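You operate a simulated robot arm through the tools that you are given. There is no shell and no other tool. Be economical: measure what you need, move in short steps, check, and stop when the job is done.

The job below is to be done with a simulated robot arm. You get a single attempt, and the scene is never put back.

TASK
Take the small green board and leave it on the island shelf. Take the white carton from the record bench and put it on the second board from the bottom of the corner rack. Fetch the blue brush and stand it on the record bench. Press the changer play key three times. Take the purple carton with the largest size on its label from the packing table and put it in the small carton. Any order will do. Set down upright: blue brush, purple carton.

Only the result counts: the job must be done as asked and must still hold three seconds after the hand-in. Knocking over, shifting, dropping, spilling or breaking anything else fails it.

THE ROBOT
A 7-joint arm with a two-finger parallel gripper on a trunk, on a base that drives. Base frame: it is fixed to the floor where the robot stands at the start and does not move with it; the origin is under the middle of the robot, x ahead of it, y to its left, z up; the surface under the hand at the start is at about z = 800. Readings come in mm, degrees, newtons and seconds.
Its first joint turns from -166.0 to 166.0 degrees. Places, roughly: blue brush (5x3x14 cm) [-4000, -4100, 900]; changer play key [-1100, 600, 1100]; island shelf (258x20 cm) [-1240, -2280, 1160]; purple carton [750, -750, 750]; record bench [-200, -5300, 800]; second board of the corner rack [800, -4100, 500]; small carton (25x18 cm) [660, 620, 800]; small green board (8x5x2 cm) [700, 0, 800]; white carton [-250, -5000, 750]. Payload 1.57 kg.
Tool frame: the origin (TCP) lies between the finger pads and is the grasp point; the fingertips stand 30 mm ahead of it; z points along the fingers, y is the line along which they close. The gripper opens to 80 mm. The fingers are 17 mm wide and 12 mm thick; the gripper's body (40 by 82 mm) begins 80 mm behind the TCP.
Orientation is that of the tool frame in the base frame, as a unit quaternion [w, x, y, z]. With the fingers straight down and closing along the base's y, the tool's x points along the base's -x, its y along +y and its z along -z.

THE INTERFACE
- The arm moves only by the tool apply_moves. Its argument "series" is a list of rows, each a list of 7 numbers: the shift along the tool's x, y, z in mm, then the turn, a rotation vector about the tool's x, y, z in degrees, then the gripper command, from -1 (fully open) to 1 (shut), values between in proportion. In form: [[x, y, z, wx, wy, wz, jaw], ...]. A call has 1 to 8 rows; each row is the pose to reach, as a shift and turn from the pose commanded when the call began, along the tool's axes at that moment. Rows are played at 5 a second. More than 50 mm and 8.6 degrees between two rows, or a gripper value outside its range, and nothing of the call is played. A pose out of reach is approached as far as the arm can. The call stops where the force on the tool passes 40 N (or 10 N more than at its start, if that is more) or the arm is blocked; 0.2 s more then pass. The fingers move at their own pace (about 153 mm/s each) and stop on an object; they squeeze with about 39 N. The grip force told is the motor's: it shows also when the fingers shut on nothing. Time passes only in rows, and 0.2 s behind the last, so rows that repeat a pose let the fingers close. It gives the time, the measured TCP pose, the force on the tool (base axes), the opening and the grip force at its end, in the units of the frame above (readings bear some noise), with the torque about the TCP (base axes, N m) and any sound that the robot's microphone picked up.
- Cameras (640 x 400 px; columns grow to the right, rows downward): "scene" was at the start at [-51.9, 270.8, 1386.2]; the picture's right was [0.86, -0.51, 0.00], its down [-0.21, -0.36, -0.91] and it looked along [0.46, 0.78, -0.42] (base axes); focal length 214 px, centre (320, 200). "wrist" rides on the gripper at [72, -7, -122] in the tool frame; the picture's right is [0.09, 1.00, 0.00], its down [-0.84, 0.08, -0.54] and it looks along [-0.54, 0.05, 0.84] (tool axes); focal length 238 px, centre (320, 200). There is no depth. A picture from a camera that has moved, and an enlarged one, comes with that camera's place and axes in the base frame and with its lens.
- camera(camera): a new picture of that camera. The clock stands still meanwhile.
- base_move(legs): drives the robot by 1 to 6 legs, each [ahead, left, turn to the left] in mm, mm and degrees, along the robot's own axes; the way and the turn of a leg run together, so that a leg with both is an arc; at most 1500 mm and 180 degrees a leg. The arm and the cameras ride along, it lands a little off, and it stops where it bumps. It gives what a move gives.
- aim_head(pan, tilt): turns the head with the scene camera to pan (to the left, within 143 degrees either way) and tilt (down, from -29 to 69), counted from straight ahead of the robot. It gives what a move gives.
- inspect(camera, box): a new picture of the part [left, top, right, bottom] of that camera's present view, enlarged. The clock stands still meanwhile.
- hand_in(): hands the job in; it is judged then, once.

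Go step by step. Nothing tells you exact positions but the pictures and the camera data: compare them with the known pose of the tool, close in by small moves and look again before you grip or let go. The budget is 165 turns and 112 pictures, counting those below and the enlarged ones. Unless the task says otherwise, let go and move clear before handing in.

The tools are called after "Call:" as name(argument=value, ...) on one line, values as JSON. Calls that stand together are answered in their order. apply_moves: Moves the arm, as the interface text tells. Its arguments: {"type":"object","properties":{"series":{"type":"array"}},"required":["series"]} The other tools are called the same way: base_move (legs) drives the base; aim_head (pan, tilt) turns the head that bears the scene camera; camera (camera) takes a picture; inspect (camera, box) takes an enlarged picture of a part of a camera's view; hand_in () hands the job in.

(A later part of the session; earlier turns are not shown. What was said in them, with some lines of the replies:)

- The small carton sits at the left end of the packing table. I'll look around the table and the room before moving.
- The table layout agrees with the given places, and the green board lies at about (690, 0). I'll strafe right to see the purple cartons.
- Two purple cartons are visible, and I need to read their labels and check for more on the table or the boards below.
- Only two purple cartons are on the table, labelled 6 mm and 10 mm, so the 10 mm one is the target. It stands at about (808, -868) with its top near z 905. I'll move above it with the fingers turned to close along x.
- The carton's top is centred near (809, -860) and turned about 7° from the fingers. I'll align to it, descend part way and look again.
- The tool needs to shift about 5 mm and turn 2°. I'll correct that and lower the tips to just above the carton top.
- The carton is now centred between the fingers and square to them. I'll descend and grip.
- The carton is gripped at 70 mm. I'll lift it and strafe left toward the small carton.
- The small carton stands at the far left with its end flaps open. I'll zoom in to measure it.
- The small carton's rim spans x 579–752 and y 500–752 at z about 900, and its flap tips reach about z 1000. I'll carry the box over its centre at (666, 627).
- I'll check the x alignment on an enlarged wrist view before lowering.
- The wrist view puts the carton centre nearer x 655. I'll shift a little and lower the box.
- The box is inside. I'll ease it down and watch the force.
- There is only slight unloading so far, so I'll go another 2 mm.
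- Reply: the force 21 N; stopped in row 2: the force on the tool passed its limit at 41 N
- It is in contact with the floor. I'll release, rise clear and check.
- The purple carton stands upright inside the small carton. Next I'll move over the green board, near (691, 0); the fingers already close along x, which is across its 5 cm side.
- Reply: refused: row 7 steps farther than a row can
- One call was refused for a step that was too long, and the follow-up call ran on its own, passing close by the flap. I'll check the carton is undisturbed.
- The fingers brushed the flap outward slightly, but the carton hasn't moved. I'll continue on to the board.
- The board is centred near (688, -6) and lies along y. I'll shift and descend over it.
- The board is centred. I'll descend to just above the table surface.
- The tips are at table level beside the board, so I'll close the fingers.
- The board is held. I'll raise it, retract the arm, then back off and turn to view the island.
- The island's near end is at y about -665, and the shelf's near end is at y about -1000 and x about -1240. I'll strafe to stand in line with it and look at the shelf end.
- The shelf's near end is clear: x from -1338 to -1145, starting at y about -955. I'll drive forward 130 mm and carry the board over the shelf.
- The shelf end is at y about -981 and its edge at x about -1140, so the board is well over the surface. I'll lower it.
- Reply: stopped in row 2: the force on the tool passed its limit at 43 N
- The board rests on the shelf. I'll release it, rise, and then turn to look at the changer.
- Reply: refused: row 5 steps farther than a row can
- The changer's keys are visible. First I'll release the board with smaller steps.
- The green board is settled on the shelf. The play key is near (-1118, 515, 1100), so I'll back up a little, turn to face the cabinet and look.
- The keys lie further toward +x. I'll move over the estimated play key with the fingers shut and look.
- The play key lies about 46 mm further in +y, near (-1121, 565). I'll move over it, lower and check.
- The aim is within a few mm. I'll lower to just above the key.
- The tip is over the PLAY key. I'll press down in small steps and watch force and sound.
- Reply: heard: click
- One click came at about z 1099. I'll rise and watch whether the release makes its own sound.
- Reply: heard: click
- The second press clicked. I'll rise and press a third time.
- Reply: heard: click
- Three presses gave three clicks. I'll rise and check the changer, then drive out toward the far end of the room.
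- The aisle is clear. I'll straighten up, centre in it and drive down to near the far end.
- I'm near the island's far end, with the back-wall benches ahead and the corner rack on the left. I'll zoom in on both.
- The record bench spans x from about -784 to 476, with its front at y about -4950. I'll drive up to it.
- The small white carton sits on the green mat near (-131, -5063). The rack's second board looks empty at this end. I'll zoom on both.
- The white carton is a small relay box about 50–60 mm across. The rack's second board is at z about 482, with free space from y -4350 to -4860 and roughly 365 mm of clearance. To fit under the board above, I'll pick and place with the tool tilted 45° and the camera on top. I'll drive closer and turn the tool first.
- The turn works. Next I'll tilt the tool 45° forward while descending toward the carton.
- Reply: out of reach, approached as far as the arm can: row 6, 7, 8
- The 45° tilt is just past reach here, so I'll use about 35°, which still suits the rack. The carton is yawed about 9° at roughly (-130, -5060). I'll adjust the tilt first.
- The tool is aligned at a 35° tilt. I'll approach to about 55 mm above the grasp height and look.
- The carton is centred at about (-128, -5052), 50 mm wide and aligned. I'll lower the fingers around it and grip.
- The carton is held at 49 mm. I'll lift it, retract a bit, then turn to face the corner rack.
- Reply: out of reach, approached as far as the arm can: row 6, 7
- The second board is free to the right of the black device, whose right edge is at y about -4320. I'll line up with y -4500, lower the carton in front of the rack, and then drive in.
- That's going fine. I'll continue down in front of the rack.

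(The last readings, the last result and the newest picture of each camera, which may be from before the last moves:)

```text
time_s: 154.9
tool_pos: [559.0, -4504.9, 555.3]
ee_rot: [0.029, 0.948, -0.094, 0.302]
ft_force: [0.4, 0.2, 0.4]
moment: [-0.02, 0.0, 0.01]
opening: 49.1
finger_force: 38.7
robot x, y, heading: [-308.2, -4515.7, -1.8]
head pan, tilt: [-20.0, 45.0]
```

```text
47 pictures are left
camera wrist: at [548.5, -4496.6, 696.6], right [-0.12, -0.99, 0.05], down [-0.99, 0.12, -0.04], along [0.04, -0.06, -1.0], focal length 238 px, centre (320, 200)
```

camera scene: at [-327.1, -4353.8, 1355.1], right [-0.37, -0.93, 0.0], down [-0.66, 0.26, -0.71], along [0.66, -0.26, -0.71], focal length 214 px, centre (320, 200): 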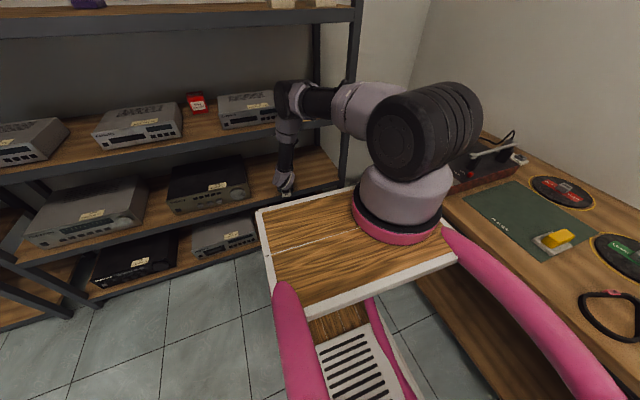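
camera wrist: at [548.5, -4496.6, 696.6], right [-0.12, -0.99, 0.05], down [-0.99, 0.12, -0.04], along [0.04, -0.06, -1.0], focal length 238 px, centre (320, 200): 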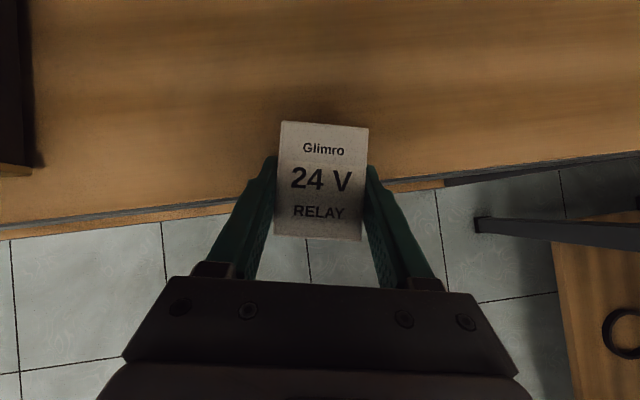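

The wrist view shows the board's front edge at x about 560, and the carton is already partly above it. Driving in 65 mm is enough and keeps the arm clear of the board above.

Call:
base_move(legs=[[65, 0, 0]])

Call:
camera(camera="wrist")

```text
time_s: 155.9
tool_pos: [622.8, -4506.1, 555.1]
ee_rot: [0.029, 0.948, -0.094, 0.302]
ft_force: [-0.5, 0.3, -0.9]
moment: [0.01, 0.01, -0.02]
opening: 49.0
finger_force: 38.9
robot x, y, heading: [-248.9, -4523.0, -1.7]
head pan, tilt: [-20.0, 45.0]
```

```text
46 pictures are left
camera wrist: at [612.2, -4499.0, 696.9], right [-0.12, -0.99, 0.05], down [-0.99, 0.12, -0.04], along [0.04, -0.05, -1.0], focal length 238 px, centre (320, 200)
```

wrist: 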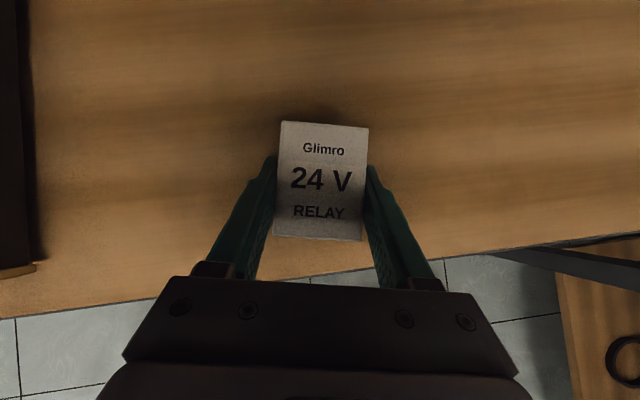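

The carton is over the board, whose surface is at about z 500. I'll lower it gently.

Call:
apply_moves(series=[[-5.8, 0, 8.2, 0, 0, 0, 1], [-8.6, 0, 12.2, 0, 0, 0, 1]])

Call:
apply_moves(series=[[-1.2, 0, 1.6, 0, 0, 0, 1], [-2.3, 0, 3.3, 0, 0, 0, 1]])

Call:
apply_moves(series=[[-1.2, 0, 1.6, 0, 0, 0, 1], [-2.3, 0, 3.3, 0, 0, 0, 1]])

```text
time_s: 156.4
tool_pos: [629.2, -4506.3, 550.4]
ee_rot: [0.028, 0.946, -0.095, 0.308]
ft_force: [0.5, -0.3, 10.6]
moment: [-0.21, 0.13, -0.01]
opening: 49.2
finger_force: 39.3
robot x, y, heading: [-247.1, -4516.6, -1.7]
head pan, tilt: [-20.0, 45.0]
stopped in row 2: the force on the tool passed its limit at 117 N (the readings are from after the stop); the commanded pose is now the measured one
```

```text
time_s: 156.8
tool_pos: [632.7, -4505.4, 549.7]
ee_rot: [0.028, 0.946, -0.096, 0.308]
ft_force: [0.0, 0.8, 12.6]
moment: [-0.18, 0.41, -0.01]
opening: 48.9
finger_force: 39.3
robot x, y, heading: [-247.3, -4519.5, -1.6]
head pan, tilt: [-20.0, 45.0]
stopped in row 1: the force on the tool passed its limit at 50 N (the readings are from after the stop); the commanded pose is now the measured one
```

```text
time_s: 157.2
tool_pos: [633.2, -4505.3, 550.1]
ee_rot: [0.026, 0.946, -0.096, 0.309]
ft_force: [0.0, 0.2, 12.4]
moment: [-0.17, 0.39, 0.01]
opening: 49.1
finger_force: 39.2
robot x, y, heading: [-243.1, -4518.5, -1.9]
head pan, tilt: [-20.0, 45.0]
stopped in row 1: the force on the tool passed its limit at 48 N (the readings are from after the stop); the commanded pose is now the measured one
```

It made firm contact at TCP 550, so the carton is on the board. I'll release, back out along the tool axis and look.

Call:
apply_moves(series=[[0, 0, 0, 0, 0, 0, -0.7], [0, 0, 0, 0, 0, 0, -0.7], [0, 0, -20, 0, 0, 0, -0.7], [0, 0, -50, 0, 0, 0, -0.7], [0, 0, -80, 0, 0, 0, -0.7]])

Call:
camera(camera="wrist")

```text
time_s: 158.4
tool_pos: [586.3, -4494.5, 609.5]
ee_rot: [0.028, 0.946, -0.097, 0.308]
ft_force: [0.4, 0.3, 0.3]
moment: [0.0, 0.0, -0.01]
opening: 68.1
finger_force: 0.1
robot x, y, heading: [-245.2, -4518.0, -1.7]
head pan, tilt: [-20.0, 45.0]
```

```text
45 pictures are left
camera wrist: at [572.6, -4486.9, 752.1], right [-0.13, -0.99, 0.05], down [-0.99, 0.12, -0.06], along [0.05, -0.05, -1.0], focal length 238 px, centre (320, 200)
```

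wrist: 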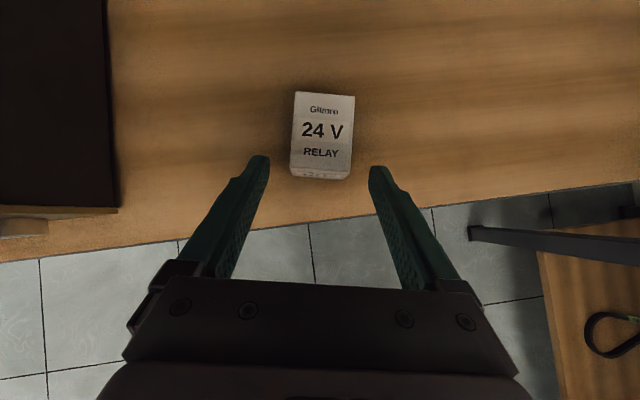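

The white carton stands on the second board. I'll back out, then raise and straighten the arm.

Call:
base_move(legs=[[-350, 0, 0]])

Call:
apply_moves(series=[[27, 0, -38, 0, -4, 0, -1], [54, 0, -76, 0, -8, 0, -1], [81, 0, -114, 0, -12, 0, -1], [108, 0, -152, 0, -16, 0, -1], [135, 0, -190, 0, -20, 0, -1], [162, 0, -228, 0, -25, 0, -1], [189, 0, -266, 0, -30, 0, -1], [216, 0, -304, 0, -36, 0, -1]])

Call:
aim_head(pan=-20, tilt=40)

Call:
inspect(camera="scene", box=[160, 60, 400, 240])

```text
time_s: 160.7
tool_pos: [227.3, -4473.2, 609.4]
ee_rot: [0.025, 0.946, -0.088, 0.31]
ft_force: [0.6, 0.7, 0.5]
moment: [-0.03, -0.02, -0.02]
opening: 68.0
finger_force: 0.1
robot x, y, heading: [-607.0, -4511.5, -1.0]
head pan, tilt: [-20.0, 45.0]
```

```text
time_s: 162.5
tool_pos: [225.4, -4474.4, 980.3]
ee_rot: [-0.002, 0.996, -0.092, 0.0]
ft_force: [-0.9, 0.4, -0.5]
moment: [-0.01, -0.02, -0.02]
opening: 80.1
finger_force: 0.2
robot x, y, heading: [-608.3, -4513.5, -0.7]
head pan, tilt: [-20.0, 45.0]
```

```text
time_s: 163.1
tool_pos: [225.6, -4475.2, 980.5]
ee_rot: [-0.003, 0.996, -0.091, 0.002]
ft_force: [0.8, -0.2, 0.5]
moment: [-0.01, 0.01, 0.02]
opening: 80.1
finger_force: 0.1
robot x, y, heading: [-601.5, -4513.2, -0.6]
head pan, tilt: [-20.0, 40.0]
```

```text
2.22 times, centred on (280, 150) of scene
camera zoom: at [-621.5, -4349.7, 1362.3], right [-0.35, -0.94, 0.0], down [-0.6, 0.23, -0.77], along [0.72, -0.27, -0.64], focal length 477 px, centre (409, 311)
```

zoom: 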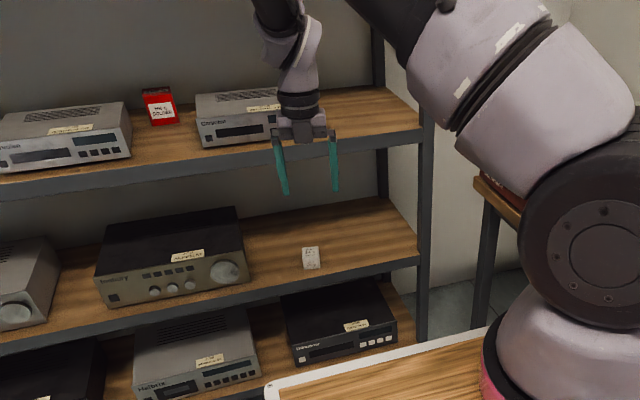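

The white carton is well placed. I'll raise and retract the arm, then turn around in the open corner and look along the far corridor for the brush.

Call:
apply_moves(series=[[-31, 0, -38, 0, 0, 0, -1], [-62, 0, -76, 0, 0, 0, -1], [-93, 0, -114, 0, 0, 0, -1], [-124, 0, -152, 0, 0, 0, -1], [-155, 0, -190, 0, 0, 0, -1], [-186, 0, -228, 0, 0, 0, -1], [-217, 0, -266, 0, 0, 0, -1], [-248, 0, -304, 0, 0, 0, -1]])

Call:
base_move(legs=[[350, 80, 0], [0, 0, 180]])

Call:
aim_head(pan=0, tilt=18)

Call:
camera(camera="scene")

```text
time_s: 164.9
tool_pos: [-19.3, -4433.9, 1285.8]
ee_rot: [-0.003, 0.996, -0.092, 0.002]
ft_force: [0.9, 1.2, -0.1]
moment: [-0.03, 0.02, 0.01]
opening: 80.0
finger_force: 0.1
robot x, y, heading: [-601.9, -4513.0, -0.8]
head pan, tilt: [-20.0, 40.0]
```

```text
time_s: 174.5
tool_pos: [-847.8, -4488.0, 1285.1]
ee_rot: [-0.001, 0.114, 0.993, -0.003]
ft_force: [0.2, -0.4, 0.3]
moment: [0.02, 0.0, -0.05]
opening: 80.0
finger_force: 0.0
robot x, y, heading: [-259.5, -4436.6, 176.4]
head pan, tilt: [-20.0, 40.0]
```

```text
time_s: 175.3
tool_pos: [-846.7, -4488.7, 1284.0]
ee_rot: [-0.002, 0.115, 0.993, -0.004]
ft_force: [0.5, -0.6, -0.2]
moment: [0.01, -0.03, -0.03]
opening: 79.8
finger_force: 0.1
robot x, y, heading: [-257.6, -4438.4, 176.9]
head pan, tilt: [0.0, 18.0]
```

```text
43 pictures are left
camera scene: at [-263.9, -4624.7, 1396.9], right [0.06, 1.0, 0.0], down [0.31, -0.02, -0.95], along [-0.95, 0.06, -0.31], focal length 214 px, centre (320, 200)
```

scene: 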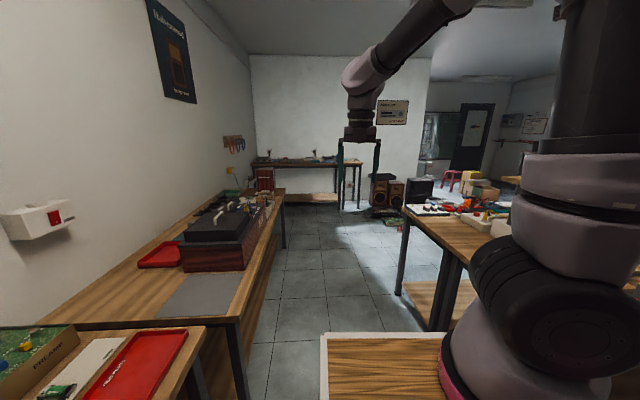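

The far bench, at x about -4000, should hold the brush. I'll zoom in.

Call:
inspect(camera="scene", box=[240, 130, 440, 250])

```text
3.20 times, centred on (340, 190) of scene
camera zoom: at [-263.9, -4624.7, 1396.9], right [0.06, 1.0, 0.0], down [0.31, -0.02, -0.95], along [-0.95, 0.06, -0.31], focal length 686 px, centre (256, 232)
```

zoom: 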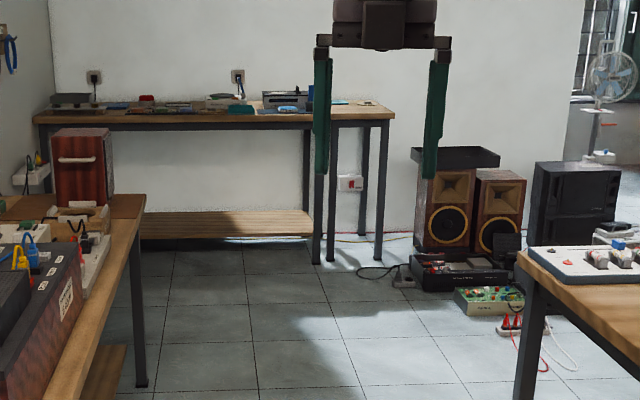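

The far bench's front is around x -3750, with a bluish item near the expected place. I'll drive down the corridor and look again.

Call:
base_move(legs=[[0, 0, 3.3], [1400, 0, 0], [1350, 0, 0]])

Call:
aim_head(pan=-10, tilt=30)

Call:
camera(camera="scene")

```text
time_s: 189.1
tool_pos: [-3589.7, -4652.9, 1285.0]
ee_rot: [-0.001, 0.06, 0.998, -0.004]
ft_force: [-0.3, 0.8, 0.3]
moment: [0.01, -0.03, 0.01]
opening: 80.2
finger_force: 0.1
robot x, y, heading: [-3012.6, -4536.3, -177.2]
head pan, tilt: [0.0, 18.0]
```

```text
time_s: 189.8
tool_pos: [-3589.1, -4652.0, 1284.6]
ee_rot: [-0.001, 0.061, 0.998, -0.003]
ft_force: [-0.1, 0.0, -0.4]
moment: [0.0, 0.02, 0.01]
opening: 79.9
finger_force: 0.2
robot x, y, heading: [-3007.6, -4535.6, -177.2]
head pan, tilt: [-10.0, 30.0]
```

```text
41 pictures are left
camera scene: at [-2991.3, -4710.1, 1377.7], right [0.12, 0.99, 0.0], down [0.5, -0.06, -0.87], along [-0.86, 0.11, -0.5], focal length 214 px, centre (320, 200)
```

scene: 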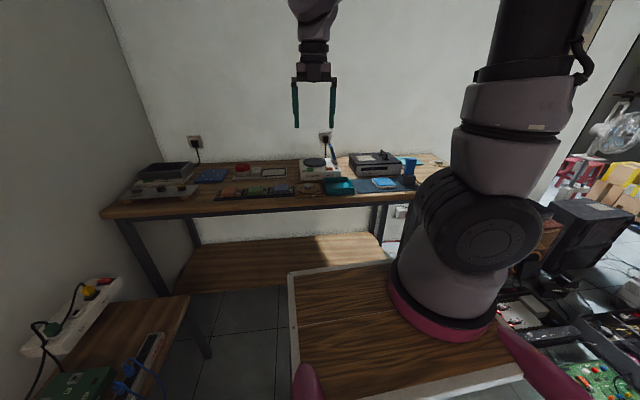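

Call:
inspect(camera="scene", box=[290, 130, 460, 220])

```text
3.76 times, centred on (375, 175) of scene
camera zoom: at [-2991.3, -4710.1, 1377.7], right [0.12, 0.99, 0.0], down [0.5, -0.06, -0.87], along [-0.86, 0.11, -0.5], focal length 807 px, centre (113, 294)
```

zoom: 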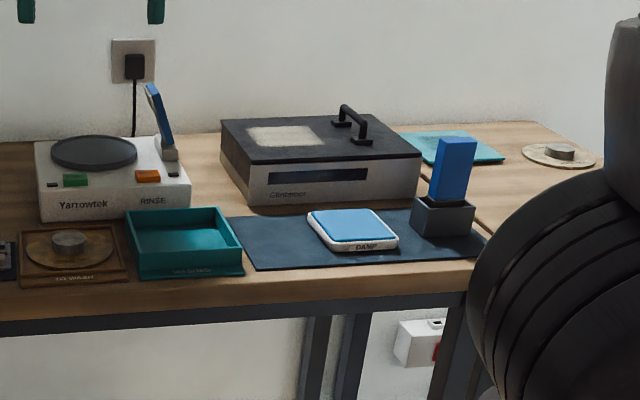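

The blue brush stands in a grey holder near (-4120, -4025). I'll drive nearer.

Call:
base_move(legs=[[0, 0, -2.8], [300, -300, 0]])

Call:
aim_head(pan=-10, tilt=35)

Call:
camera(camera="scene")

```text
time_s: 192.9
tool_pos: [-3895.3, -4323.0, 1284.6]
ee_rot: [-0.001, 0.085, 0.996, -0.003]
ft_force: [-0.3, 0.4, 0.4]
moment: [0.0, 0.01, 0.0]
opening: 80.1
finger_force: 0.0
robot x, y, heading: [-3314.5, -4235.6, -179.9]
head pan, tilt: [-10.0, 30.0]
```

```text
time_s: 193.5
tool_pos: [-3895.8, -4323.2, 1285.0]
ee_rot: [-0.001, 0.086, 0.996, -0.003]
ft_force: [-0.3, -0.5, -1.0]
moment: [0.01, 0.0, 0.0]
opening: 79.9
finger_force: 0.0
robot x, y, heading: [-3312.2, -4235.6, -180.2]
head pan, tilt: [-10.0, 35.0]
```

```text
39 pictures are left
camera scene: at [-3298.9, -4410.7, 1369.9], right [0.17, 0.98, 0.0], down [0.56, -0.1, -0.82], along [-0.81, 0.14, -0.57], focal length 214 px, centre (320, 200)
```

scene: 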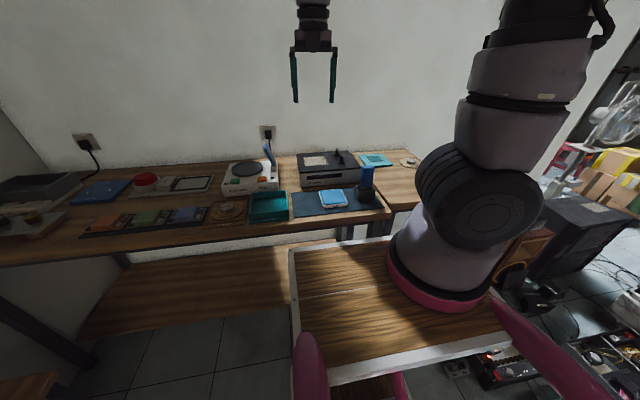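

I'll move the wrist camera above the brush's estimated place for a close look.

Call:
apply_moves(series=[[26.3, 30.7, 20, 0, 0, 0, -1], [52.6, 61.4, 40, 0, 0, 0, -1], [79, 92, 60, 0, 0, 0, -1], [105, 122.7, 80, 0, 0, 0, -1], [131.5, 153.3, 100, 0, 0, 0, -1], [157.8, 184, 120, 0, 0, 0, -1], [184, 214.6, 140, 0, 0, 0, -1]])

Call:
camera(camera="wrist")

Call:
inspect(camera="scene", box=[270, 60, 430, 220])

```text
time_s: 195.1
tool_pos: [-4044.8, -4079.6, 1140.0]
ee_rot: [-0.002, 0.085, 0.996, -0.003]
ft_force: [-0.1, -0.7, -0.2]
moment: [0.06, 0.02, -0.03]
opening: 80.2
finger_force: 0.0
robot x, y, heading: [-3317.3, -4237.4, -180.1]
head pan, tilt: [-10.0, 35.0]
```

```text
38 pictures are left
camera wrist: at [-4116.3, -4074.9, 1263.9], right [0.08, 1.0, -0.01], down [0.84, -0.06, 0.54], along [0.54, -0.05, -0.84], focal length 238 px, centre (320, 200)
```

wrist: 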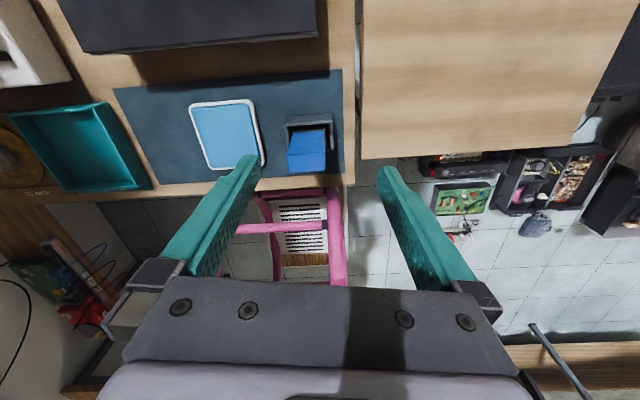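

```text
2.50 times, centred on (350, 140) of scene
camera zoom: at [-3298.3, -4411.0, 1369.8], right [0.17, 0.98, 0.0], down [0.56, -0.1, -0.82], along [-0.81, 0.14, -0.57], focal length 536 px, centre (245, 350)
```

zoom: 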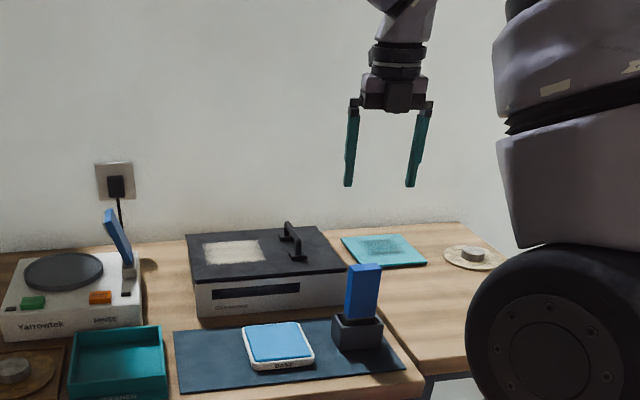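

Call:
inspect(camera="wrist", box=[260, 90, 360, 200])

```text
3.64 times, centred on (310, 145) of wrist
camera zoom: at [-4116.3, -4074.9, 1263.9], right [0.08, 1.0, -0.01], down [0.84, -0.06, 0.54], along [0.54, -0.05, -0.84], focal length 867 px, centre (356, 400)
```

zoom: 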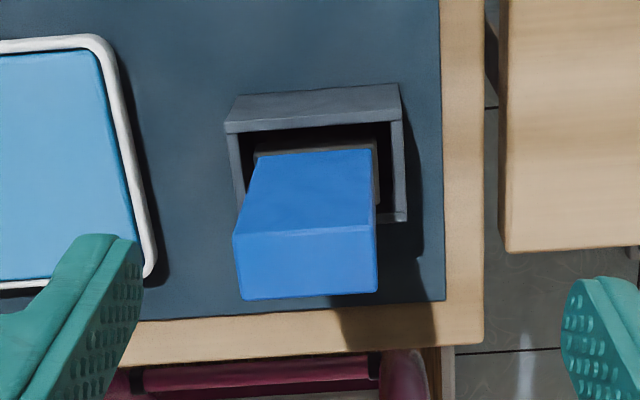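

The brush top is about 50 × 30 mm at z about 975, centred near (-3995, -4104) and square to the room. I'll align over it.

Call:
apply_moves(series=[[-27, -8, 15, 0, 0, -5, -1], [-53, -15, 35, 0, 0, -9.8, -1], [-53, -15, 70, 0, 0, -9.8, -1], [-53, -15, 90, 0, 0, -9.8, -1]])

Call:
inspect(camera="wrist", box=[220, 80, 420, 280])

```text
time_s: 196.1
tool_pos: [-3992.6, -4104.2, 1052.8]
ee_rot: [-0.001, 0.0, 1.0, -0.003]
ft_force: [-0.2, 0.1, -0.1]
moment: [-0.01, 0.01, 0.01]
opening: 80.2
finger_force: 0.0
robot x, y, heading: [-3315.2, -4237.1, -179.9]
head pan, tilt: [-10.0, 35.0]
```

```text
2.00 times, centred on (320, 180) of wrist
camera zoom: at [-4066.6, -4111.2, 1176.6], right [-0.09, 1.0, -0.01], down [0.84, 0.08, 0.54], along [0.54, 0.04, -0.84], focal length 477 px, centre (320, 240)
```

zoom: 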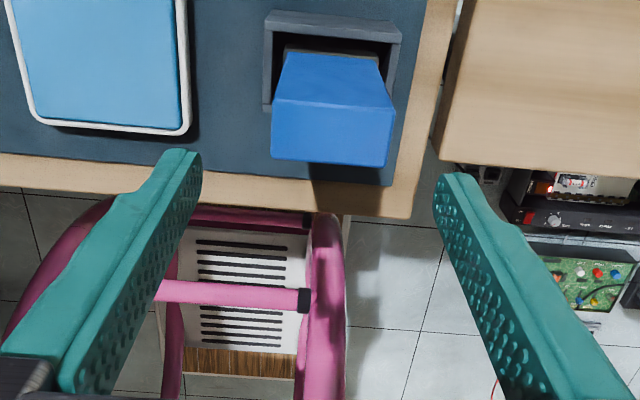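

The brush needs a 4 mm correction in y. I'll descend around its upper part and grip.

Call:
apply_moves(series=[[1.5, 4, 30, 0, 0, 0, -1], [1.5, 4, 65, 0, 0, 0, -1], [1.5, 4, 95, 0, 0, 0, -1], [1.5, 4, 118, 0, 0, 0, -1], [1.5, 4, 118, 0, 0, 0, -1]])

Call:
camera(camera="wrist")

Call:
inspect(camera="scene", box=[310, 120, 430, 220])

```text
time_s: 197.3
tool_pos: [-3994.4, -4102.7, 934.9]
ee_rot: [-0.002, 0.001, 1.0, -0.004]
ft_force: [-0.1, 0.5, 1.0]
moment: [0.0, 0.01, 0.0]
opening: 80.0
finger_force: 0.0
robot x, y, heading: [-3316.1, -4235.1, -180.0]
head pan, tilt: [-10.0, 35.0]
```

```text
34 pictures are left
camera wrist: at [-4066.5, -4109.1, 1058.2], right [-0.09, 1.0, -0.01], down [0.84, 0.08, 0.54], along [0.54, 0.04, -0.84], focal length 238 px, centre (320, 200)
```

wrist: 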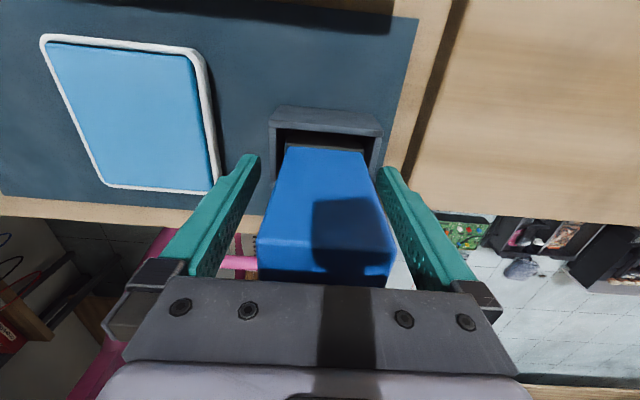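

```text
4.00 times, centred on (370, 170) of scene
camera zoom: at [-3298.8, -4410.7, 1369.9], right [0.17, 0.98, 0.0], down [0.56, -0.1, -0.82], along [-0.81, 0.14, -0.57], focal length 858 px, centre (120, 320)
```

zoom: 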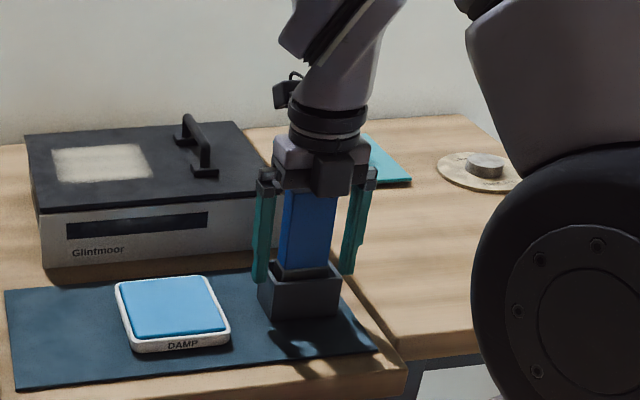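

The fingers flank the brush above the holder. I'll close and then lift slowly.

Call:
apply_moves(series=[[0, 0, -3, 0, 0, 0, 0], [0, 0, -3, 0, 0, 0, 1], [0, 0, -3, 0, 0, 0, 1], [0, 0, -3, 0, 0, 0, 1]])

Call:
apply_moves(series=[[0, 0, -15, 0, 0, 0, 1], [0, 0, -40, 0, 0, 0, 1], [0, 0, -75, 0, 0, 0, 1], [0, 0, -110, 0, 0, 0, 1], [0, 0, -150, 0, 0, 0, 1]])

Call:
inspect(camera="scene", box=[310, 80, 430, 220])

```text
time_s: 197.7
tool_pos: [-3994.0, -4101.0, 934.8]
ee_rot: [-0.001, 0.001, 1.0, -0.002]
ft_force: [-7.7, 2.9, -21.1]
moment: [-0.21, 0.95, 0.49]
opening: 71.8
finger_force: 45.1
robot x, y, heading: [-3314.7, -4239.6, -179.9]
head pan, tilt: [-10.0, 35.0]
stopped in row 2: the force on the tool passed its limit at 48 N (the readings are from after the stop); the commanded pose is now the measured one
```

```text
time_s: 198.0
tool_pos: [-3993.1, -4101.9, 935.3]
ee_rot: [0.001, 0.0, 1.0, -0.001]
ft_force: [-10.6, 2.4, -25.2]
moment: [0.24, 1.03, 0.63]
opening: 71.9
finger_force: 44.8
robot x, y, heading: [-3312.4, -4236.3, -180.1]
head pan, tilt: [-10.0, 35.0]
stopped in row 1: the force on the tool passed its limit at 65 N (the readings are from after the stop); the commanded pose is now the measured one
```

```text
2.86 times, centred on (370, 150) of scene
camera zoom: at [-3300.3, -4410.3, 1369.9], right [0.17, 0.98, 0.0], down [0.57, -0.1, -0.82], along [-0.81, 0.14, -0.57], focal length 613 px, centre (177, 343)
```

zoom: 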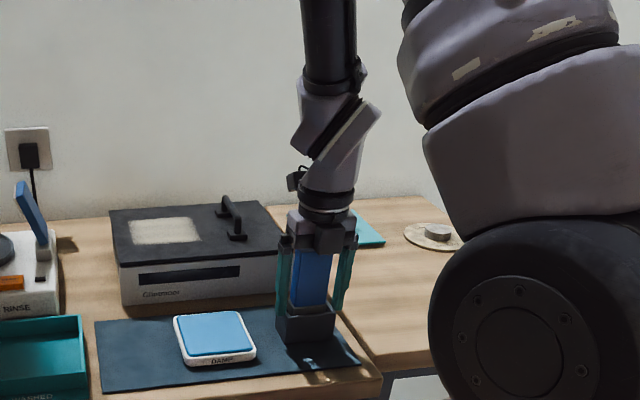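

The opening of 72 mm shows the fingers clamped the holder, not the brush. I'll open, rise about 28 mm and look before gripping again.

Call:
apply_moves(series=[[0, 0, 0, 0, 0, 0, -1], [0, 0, 0, 0, 0, 0, -1], [0, 0, -12, 0, 0, 0, -1], [0, 0, -28, 0, 0, 0, -1], [0, 0, -28, 0, 0, 0, -1]])

Call:
camera(camera="wrist")

Call:
inspect(camera="scene", box=[320, 130, 420, 220])

```text
time_s: 199.2
tool_pos: [-3993.9, -4100.9, 963.2]
ee_rot: [0.001, 0.001, 1.0, -0.002]
ft_force: [-1.0, 1.2, -0.2]
moment: [0.02, -0.04, 0.01]
opening: 79.9
finger_force: 0.0
robot x, y, heading: [-3315.7, -4233.4, -180.0]
head pan, tilt: [-10.0, 35.0]
```

```text
31 pictures are left
camera wrist: at [-4067.3, -4108.2, 1086.4], right [-0.09, 1.0, 0.0], down [0.84, 0.08, 0.54], along [0.54, 0.05, -0.84], focal length 238 px, centre (320, 200)
```

wrist: 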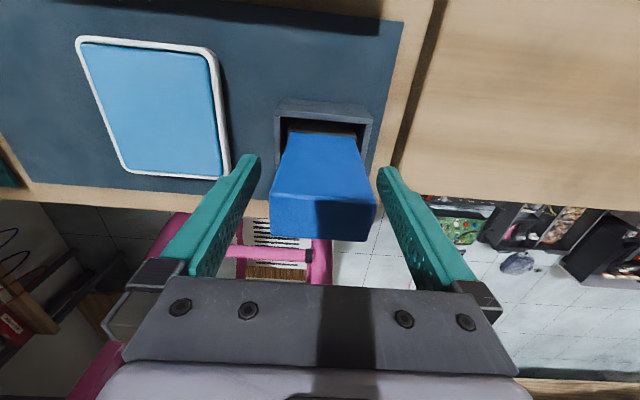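

```text
4.44 times, centred on (370, 175) of scene
camera zoom: at [-3299.1, -4410.6, 1369.9], right [0.17, 0.98, 0.0], down [0.56, -0.1, -0.82], along [-0.81, 0.14, -0.57], focal length 953 px, centre (98, 311)
```

zoom: 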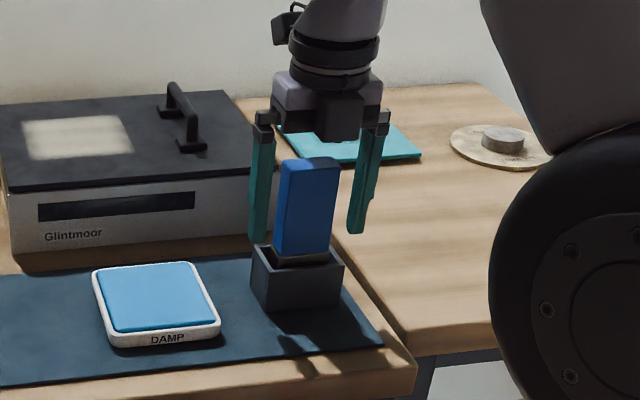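

The holder and brush are undisturbed, and the tips are now above the holder rim. I'll close on the brush.

Call:
apply_moves(series=[[0, 0, 0, 0, 0, 0, -0.3], [0, 0, 0, 0, 0, 0, 1], [0, 0, 0, 0, 0, 0, 1], [0, 0, 0, 0, 0, 0, 1]])

```text
time_s: 200.2
tool_pos: [-3993.4, -4100.5, 963.2]
ee_rot: [0.0, 0.001, 1.0, -0.001]
ft_force: [0.7, 1.0, 1.9]
moment: [0.15, 0.02, 0.01]
opening: 45.3
finger_force: 38.7
robot x, y, heading: [-3317.3, -4234.1, -180.1]
head pan, tilt: [-10.0, 35.0]
```

It's gripped at 45 mm. I'll lift it straight up.

Call:
apply_moves(series=[[0, 0, -10, 0, 0, 0, 1], [0, 0, -30, 0, 0, 0, 1], [0, 0, -65, 0, 0, 0, 1], [0, 0, -105, 0, 0, 0, 1], [0, 0, -150, 0, 0, 0, 1], [0, 0, -195, 0, 0, 0, 1]])

Call:
camera(camera="scene")

```text
time_s: 201.6
tool_pos: [-3995.9, -4103.1, 1164.9]
ee_rot: [0.0, 0.0, 1.0, -0.001]
ft_force: [0.0, -0.8, -0.7]
moment: [0.07, -0.03, 0.01]
opening: 45.4
finger_force: 38.9
robot x, y, heading: [-3315.5, -4236.0, -179.9]
head pan, tilt: [-10.0, 35.0]
```

```text
29 pictures are left
camera scene: at [-3299.6, -4410.8, 1369.9], right [0.17, 0.98, 0.0], down [0.57, -0.1, -0.82], along [-0.81, 0.14, -0.57], focal length 214 px, centre (320, 200)
```

scene: 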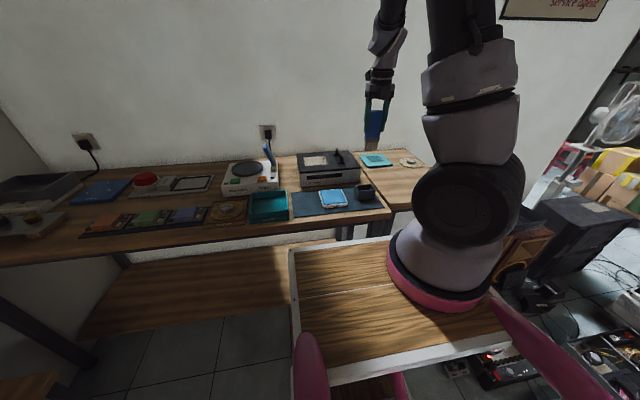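

The brush is out of its holder. I'll raise and retract it a little, then reverse along the corridor toward the record bench.

Call:
apply_moves(series=[[-20, 0, -40, 0, 0, 0, 1], [-40, 0, -80, 0, 0, 0, 1], [-60, 0, -120, 0, 0, 0, 1], [-80, 0, -140, 0, 0, 0, 1]])

Call:
base_move(legs=[[-300, 170, 0], [-1200, 0, 0]])

```text
time_s: 202.6
tool_pos: [-3916.0, -4101.6, 1302.2]
ee_rot: [0.001, 0.0, 1.0, -0.001]
ft_force: [0.6, 0.1, -0.9]
moment: [-0.01, -0.03, 0.0]
opening: 45.3
finger_force: 39.4
robot x, y, heading: [-3314.2, -4236.2, -179.8]
head pan, tilt: [-10.0, 35.0]
```

```text
time_s: 210.5
tool_pos: [-2425.9, -4269.3, 1302.4]
ee_rot: [0.0, 0.0, 1.0, -0.002]
ft_force: [0.5, 0.2, -1.6]
moment: [0.01, -0.01, 0.01]
opening: 45.3
finger_force: 38.9
robot x, y, heading: [-1822.2, -4403.3, -180.0]
head pan, tilt: [-10.0, 35.0]
```

Call:
base_move(legs=[[-1500, 0, 0], [-120, 0, 0], [0, 0, 90]])

Call:
aim_head(pan=0, tilt=40)

Call:
camera(camera="scene")

```text
time_s: 222.5
tool_pos: [-349.6, -4984.1, 1302.7]
ee_rot: [0.002, -0.7, 0.714, 0.0]
ft_force: [-0.8, -0.4, -0.9]
moment: [-0.02, 0.0, 0.01]
opening: 45.2
finger_force: 39.3
robot x, y, heading: [-205.0, -4383.3, -91.0]
head pan, tilt: [-10.0, 35.0]
```

```text
time_s: 223.2
tool_pos: [-350.0, -4984.3, 1302.4]
ee_rot: [0.002, -0.7, 0.714, -0.001]
ft_force: [0.1, -0.2, -1.2]
moment: [0.01, -0.03, -0.01]
opening: 45.2
finger_force: 38.8
robot x, y, heading: [-204.9, -4386.3, -91.2]
head pan, tilt: [0.0, 40.0]
```

```text
28 pictures are left
camera scene: at [-11.1, -4371.7, 1362.4], right [-1.0, 0.02, 0.0], down [0.01, 0.64, -0.77], along [-0.01, -0.77, -0.64], focal length 214 px, centre (320, 200)
```

scene: 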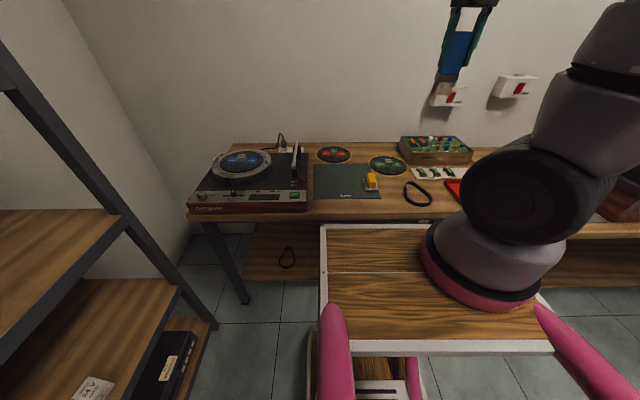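

The bench view is clear. I'll bring the brush over the free left-middle of the green mat, near (-110, -5150).

Call:
apply_moves(series=[[23, -34.7, 10, 0, 0, 0, 1], [46, -69.4, 20, 0, 0, 0, 1], [69, -104, 30, 0, 0, 0, 1], [92, -139, 40, 0, 0, 0, 1], [115, -173.5, 50, 0, 0, 0, 1], [138, -208, 60, 0, 0, 0, 1], [161, -243, 70, 0, 0, 0, 1], [161, -243, 115, 0, 0, 0, 1]])

Call:
apply_moves(series=[[0, 0, 40, 0, 0, 1.2, 1], [0, 0, 80, 0, 0, 1.2, 1], [0, 0, 120, 0, 0, 1.2, 1], [0, 0, 160, 0, 0, 1.2, 1]])

Call:
camera(camera="wrist")

Call:
inspect(camera="scene", box=[260, 80, 420, 220])

```text
time_s: 225.0
tool_pos: [-108.9, -5150.1, 1188.6]
ee_rot: [0.002, -0.7, 0.714, -0.001]
ft_force: [-0.8, 0.6, 0.0]
moment: [-0.03, 0.0, 0.01]
opening: 45.5
finger_force: 38.5
robot x, y, heading: [-200.4, -4387.5, -91.1]
head pan, tilt: [0.0, 40.0]
```

```text
time_s: 226.0
tool_pos: [-110.6, -5145.4, 1026.9]
ee_rot: [0.001, -0.692, 0.722, -0.002]
ft_force: [-0.2, 0.0, 0.0]
moment: [-0.02, 0.0, 0.0]
opening: 45.6
finger_force: 39.5
robot x, y, heading: [-201.6, -4384.2, -91.2]
head pan, tilt: [0.0, 40.0]
```

```text
27 pictures are left
camera wrist: at [-108.4, -5218.4, 1150.6], right [-1.0, -0.05, 0.0], down [-0.04, 0.84, 0.54], along [-0.03, 0.54, -0.84], focal length 238 px, centre (320, 200)
```

wrist: 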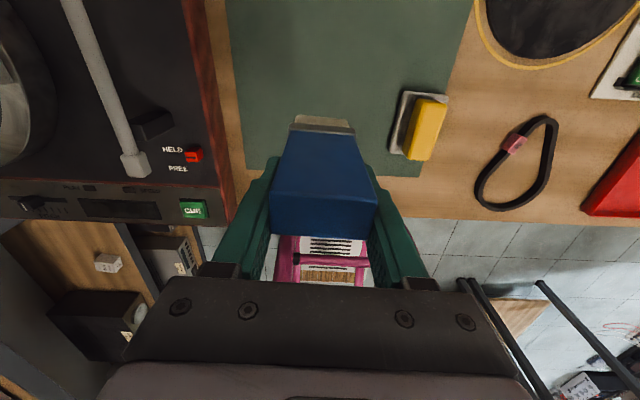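

```text
2.86 times, centred on (340, 150) of scene
camera zoom: at [-11.2, -4371.4, 1362.4], right [-1.0, 0.02, 0.0], down [0.01, 0.64, -0.77], along [-0.01, -0.77, -0.64], focal length 613 px, centre (263, 343)
```

zoom: 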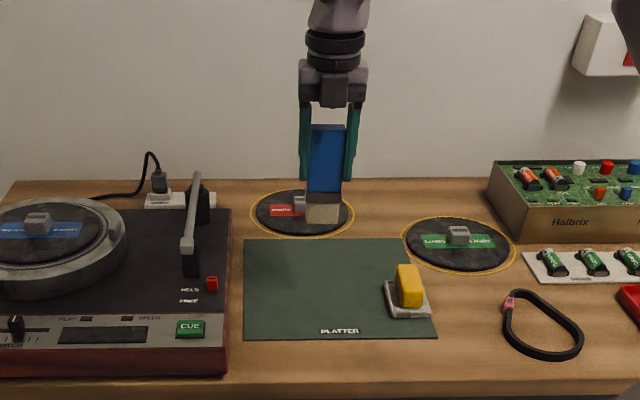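

The brush bottom hangs about 85 mm below the TCP. I'll stand it on the bare wood strip in front of the mat, at about (-120, -5006).

Call:
apply_moves(series=[[-46, 5, 0, 0, 0, -1, 1], [-92, 10, 0, 0, 0, -2, 1], [-138.5, 14.8, 0, 0, 0, -2.4, 1], [-138.5, 14.8, 40, 0, 0, -2.4, 1], [-138.5, 14.8, 80, 0, 0, -2.4, 1]])

Call:
camera(camera="wrist")

Call:
inspect(camera="scene", box=[260, 80, 420, 220])

```text
time_s: 227.2
tool_pos: [-119.1, -5013.3, 950.6]
ee_rot: [0.003, -0.707, 0.707, -0.001]
ft_force: [-0.1, -0.2, -1.3]
moment: [0.0, -0.03, 0.02]
opening: 45.4
finger_force: 39.3
robot x, y, heading: [-202.5, -4385.0, -91.0]
head pan, tilt: [0.0, 40.0]
```

```text
25 pictures are left
camera wrist: at [-113.4, -5085.7, 1072.2], right [-1.0, -0.09, 0.0], down [-0.08, 0.84, 0.54], along [-0.05, 0.54, -0.84], focal length 238 px, centre (320, 200)
```

wrist: 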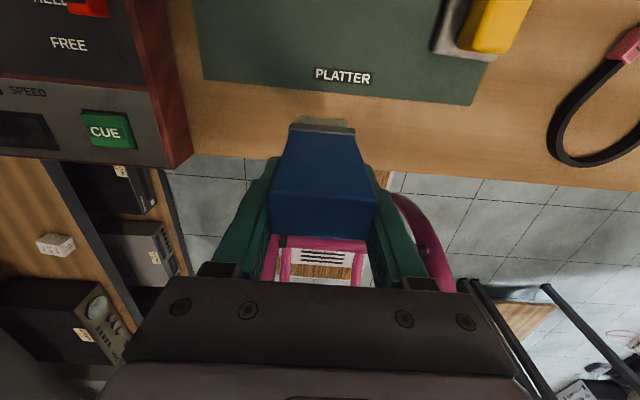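

```text
2.86 times, centred on (340, 150) of scene
camera zoom: at [-11.2, -4371.3, 1362.3], right [-1.0, 0.02, 0.0], down [0.01, 0.64, -0.77], along [-0.01, -0.77, -0.64], focal length 613 px, centre (263, 343)
```

zoom: 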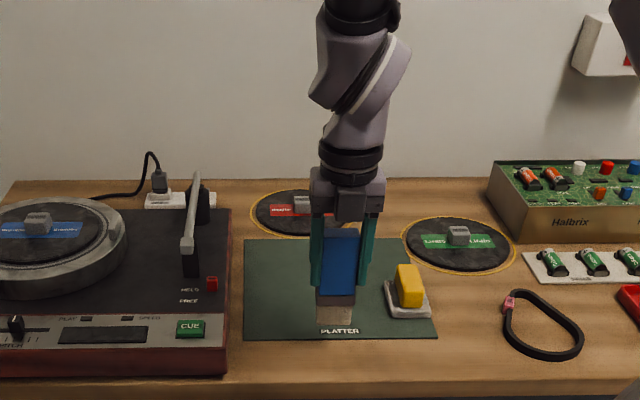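

The strip runs from y about -5044 to -4965. I'll nudge 5 mm forward and lower toward contact.

Call:
apply_moves(series=[[-5, 0, 25, 0, 0, 0, 1], [-5, 0, 42, 0, 0, 0, 1], [-5, 0, 50, 0, 0, 0, 1]])

Call:
apply_moves(series=[[0, 0, 2, 0, 0, 0, 1], [0, 0, 4, 0, 0, 0, 1]])

Call:
apply_moves(series=[[0, 0, 2, 0, 0, 0, 1], [0, 0, 4, 0, 0, 0, 1]])

```text
time_s: 228.0
tool_pos: [-117.8, -5005.3, 899.6]
ee_rot: [0.001, -0.707, 0.707, -0.002]
ft_force: [0.2, 1.3, -0.5]
moment: [0.01, 0.04, -0.01]
opening: 45.2
finger_force: 39.2
robot x, y, heading: [-200.8, -4380.1, -91.2]
head pan, tilt: [0.0, 40.0]
```

```text
time_s: 228.6
tool_pos: [-117.8, -5006.5, 894.6]
ee_rot: [-0.001, 0.707, -0.707, 0.002]
ft_force: [-2.6, 3.8, 24.3]
moment: [0.13, 0.51, -0.03]
opening: 45.3
finger_force: 38.6
robot x, y, heading: [-203.5, -4384.6, -91.4]
head pan, tilt: [0.0, 40.0]
```

```text
time_s: 229.0
tool_pos: [-118.1, -5005.9, 895.3]
ee_rot: [0.002, -0.707, 0.707, -0.002]
ft_force: [-0.9, 6.7, 20.7]
moment: [0.43, 0.41, -0.08]
opening: 45.5
finger_force: 38.9
robot x, y, heading: [-205.1, -4383.0, -91.2]
head pan, tilt: [0.0, 40.0]
stopped in row 1: the force on the tool passed its limit at 41 N (the readings are from after the stop); the commanded pose is now the measured one
```

The brush stands on the bench. I'll ease the pressure, open slowly and rise straight up.

Call:
apply_moves(series=[[0, 0, -0.5, 0, 0, 0, 1], [0, 0, -0.5, 0, 0, 0, -0.25], [0, 0, -0.5, 0, 0, 0, -0.7], [0, 0, -0.5, 0, 0, 0, -0.7], [0, 0, -25, 0, 0, 0, -0.7], [0, 0, -70, 0, 0, 0, -0.7], [0, 0, -115, 0, 0, 0, -0.7], [0, 0, -160, 0, 0, 0, -0.7]])

Call:
inspect(camera="scene", box=[260, 80, 420, 220])

Call:
camera(camera="wrist")

```text
time_s: 230.8
tool_pos: [-118.9, -5007.7, 1059.0]
ee_rot: [-0.001, 0.707, -0.707, 0.001]
ft_force: [1.0, -0.7, 0.1]
moment: [0.01, 0.01, -0.02]
opening: 68.0
finger_force: 0.0
robot x, y, heading: [-202.0, -4382.3, -91.2]
head pan, tilt: [0.0, 40.0]
```

```text
2.86 times, centred on (340, 150) of scene
camera zoom: at [-10.8, -4372.1, 1362.3], right [-1.0, 0.02, 0.0], down [0.01, 0.64, -0.77], along [-0.01, -0.77, -0.64], focal length 613 px, centre (263, 343)
```

zoom: 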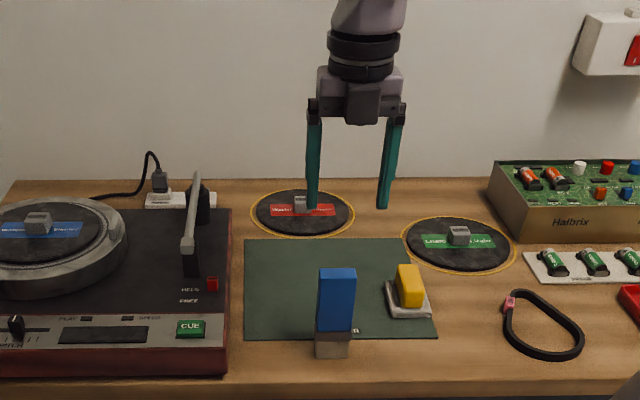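

```text
22 pictures are left
camera wrist: at [-114.1, -5079.9, 1181.7], right [-1.0, -0.09, 0.0], down [-0.08, 0.84, 0.54], along [-0.05, 0.54, -0.84], focal length 238 px, centre (320, 200)
```

wrist: 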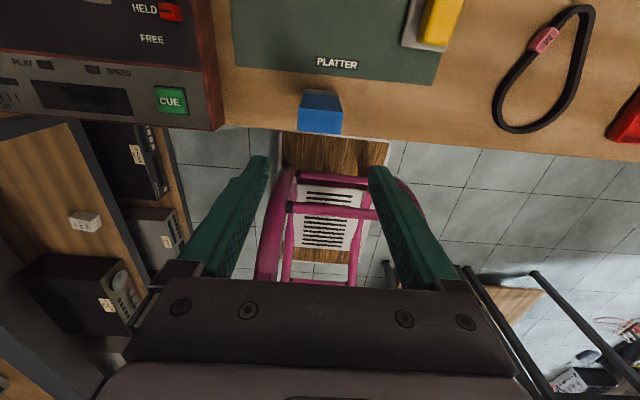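

The brush stands upright on the record bench. The other four parts were each checked as they were done, and the arm is clear, so I'm handing in.

Call:
hand_in()

```text
The job is handed in.
```

I did all five parts and handed the job in; I don't have the verdict.

- **Green board:** it lies on the near end of the island shelf.
- **White carton:** it is on the second board from the bottom of the corner rack.
- **Blue brush:** it stands upright on the record bench.
- **Play key:** I pressed it three times and heard one click for each press.
- **Purple carton:** the 10 mm one, the larger of the two on the packing table, stands upright in the small carton.

Two slips along the way: the fingers bent one flap of the small carton slightly further open, and they briefly gripped the brush's holder. Neither the carton nor the holder moved.
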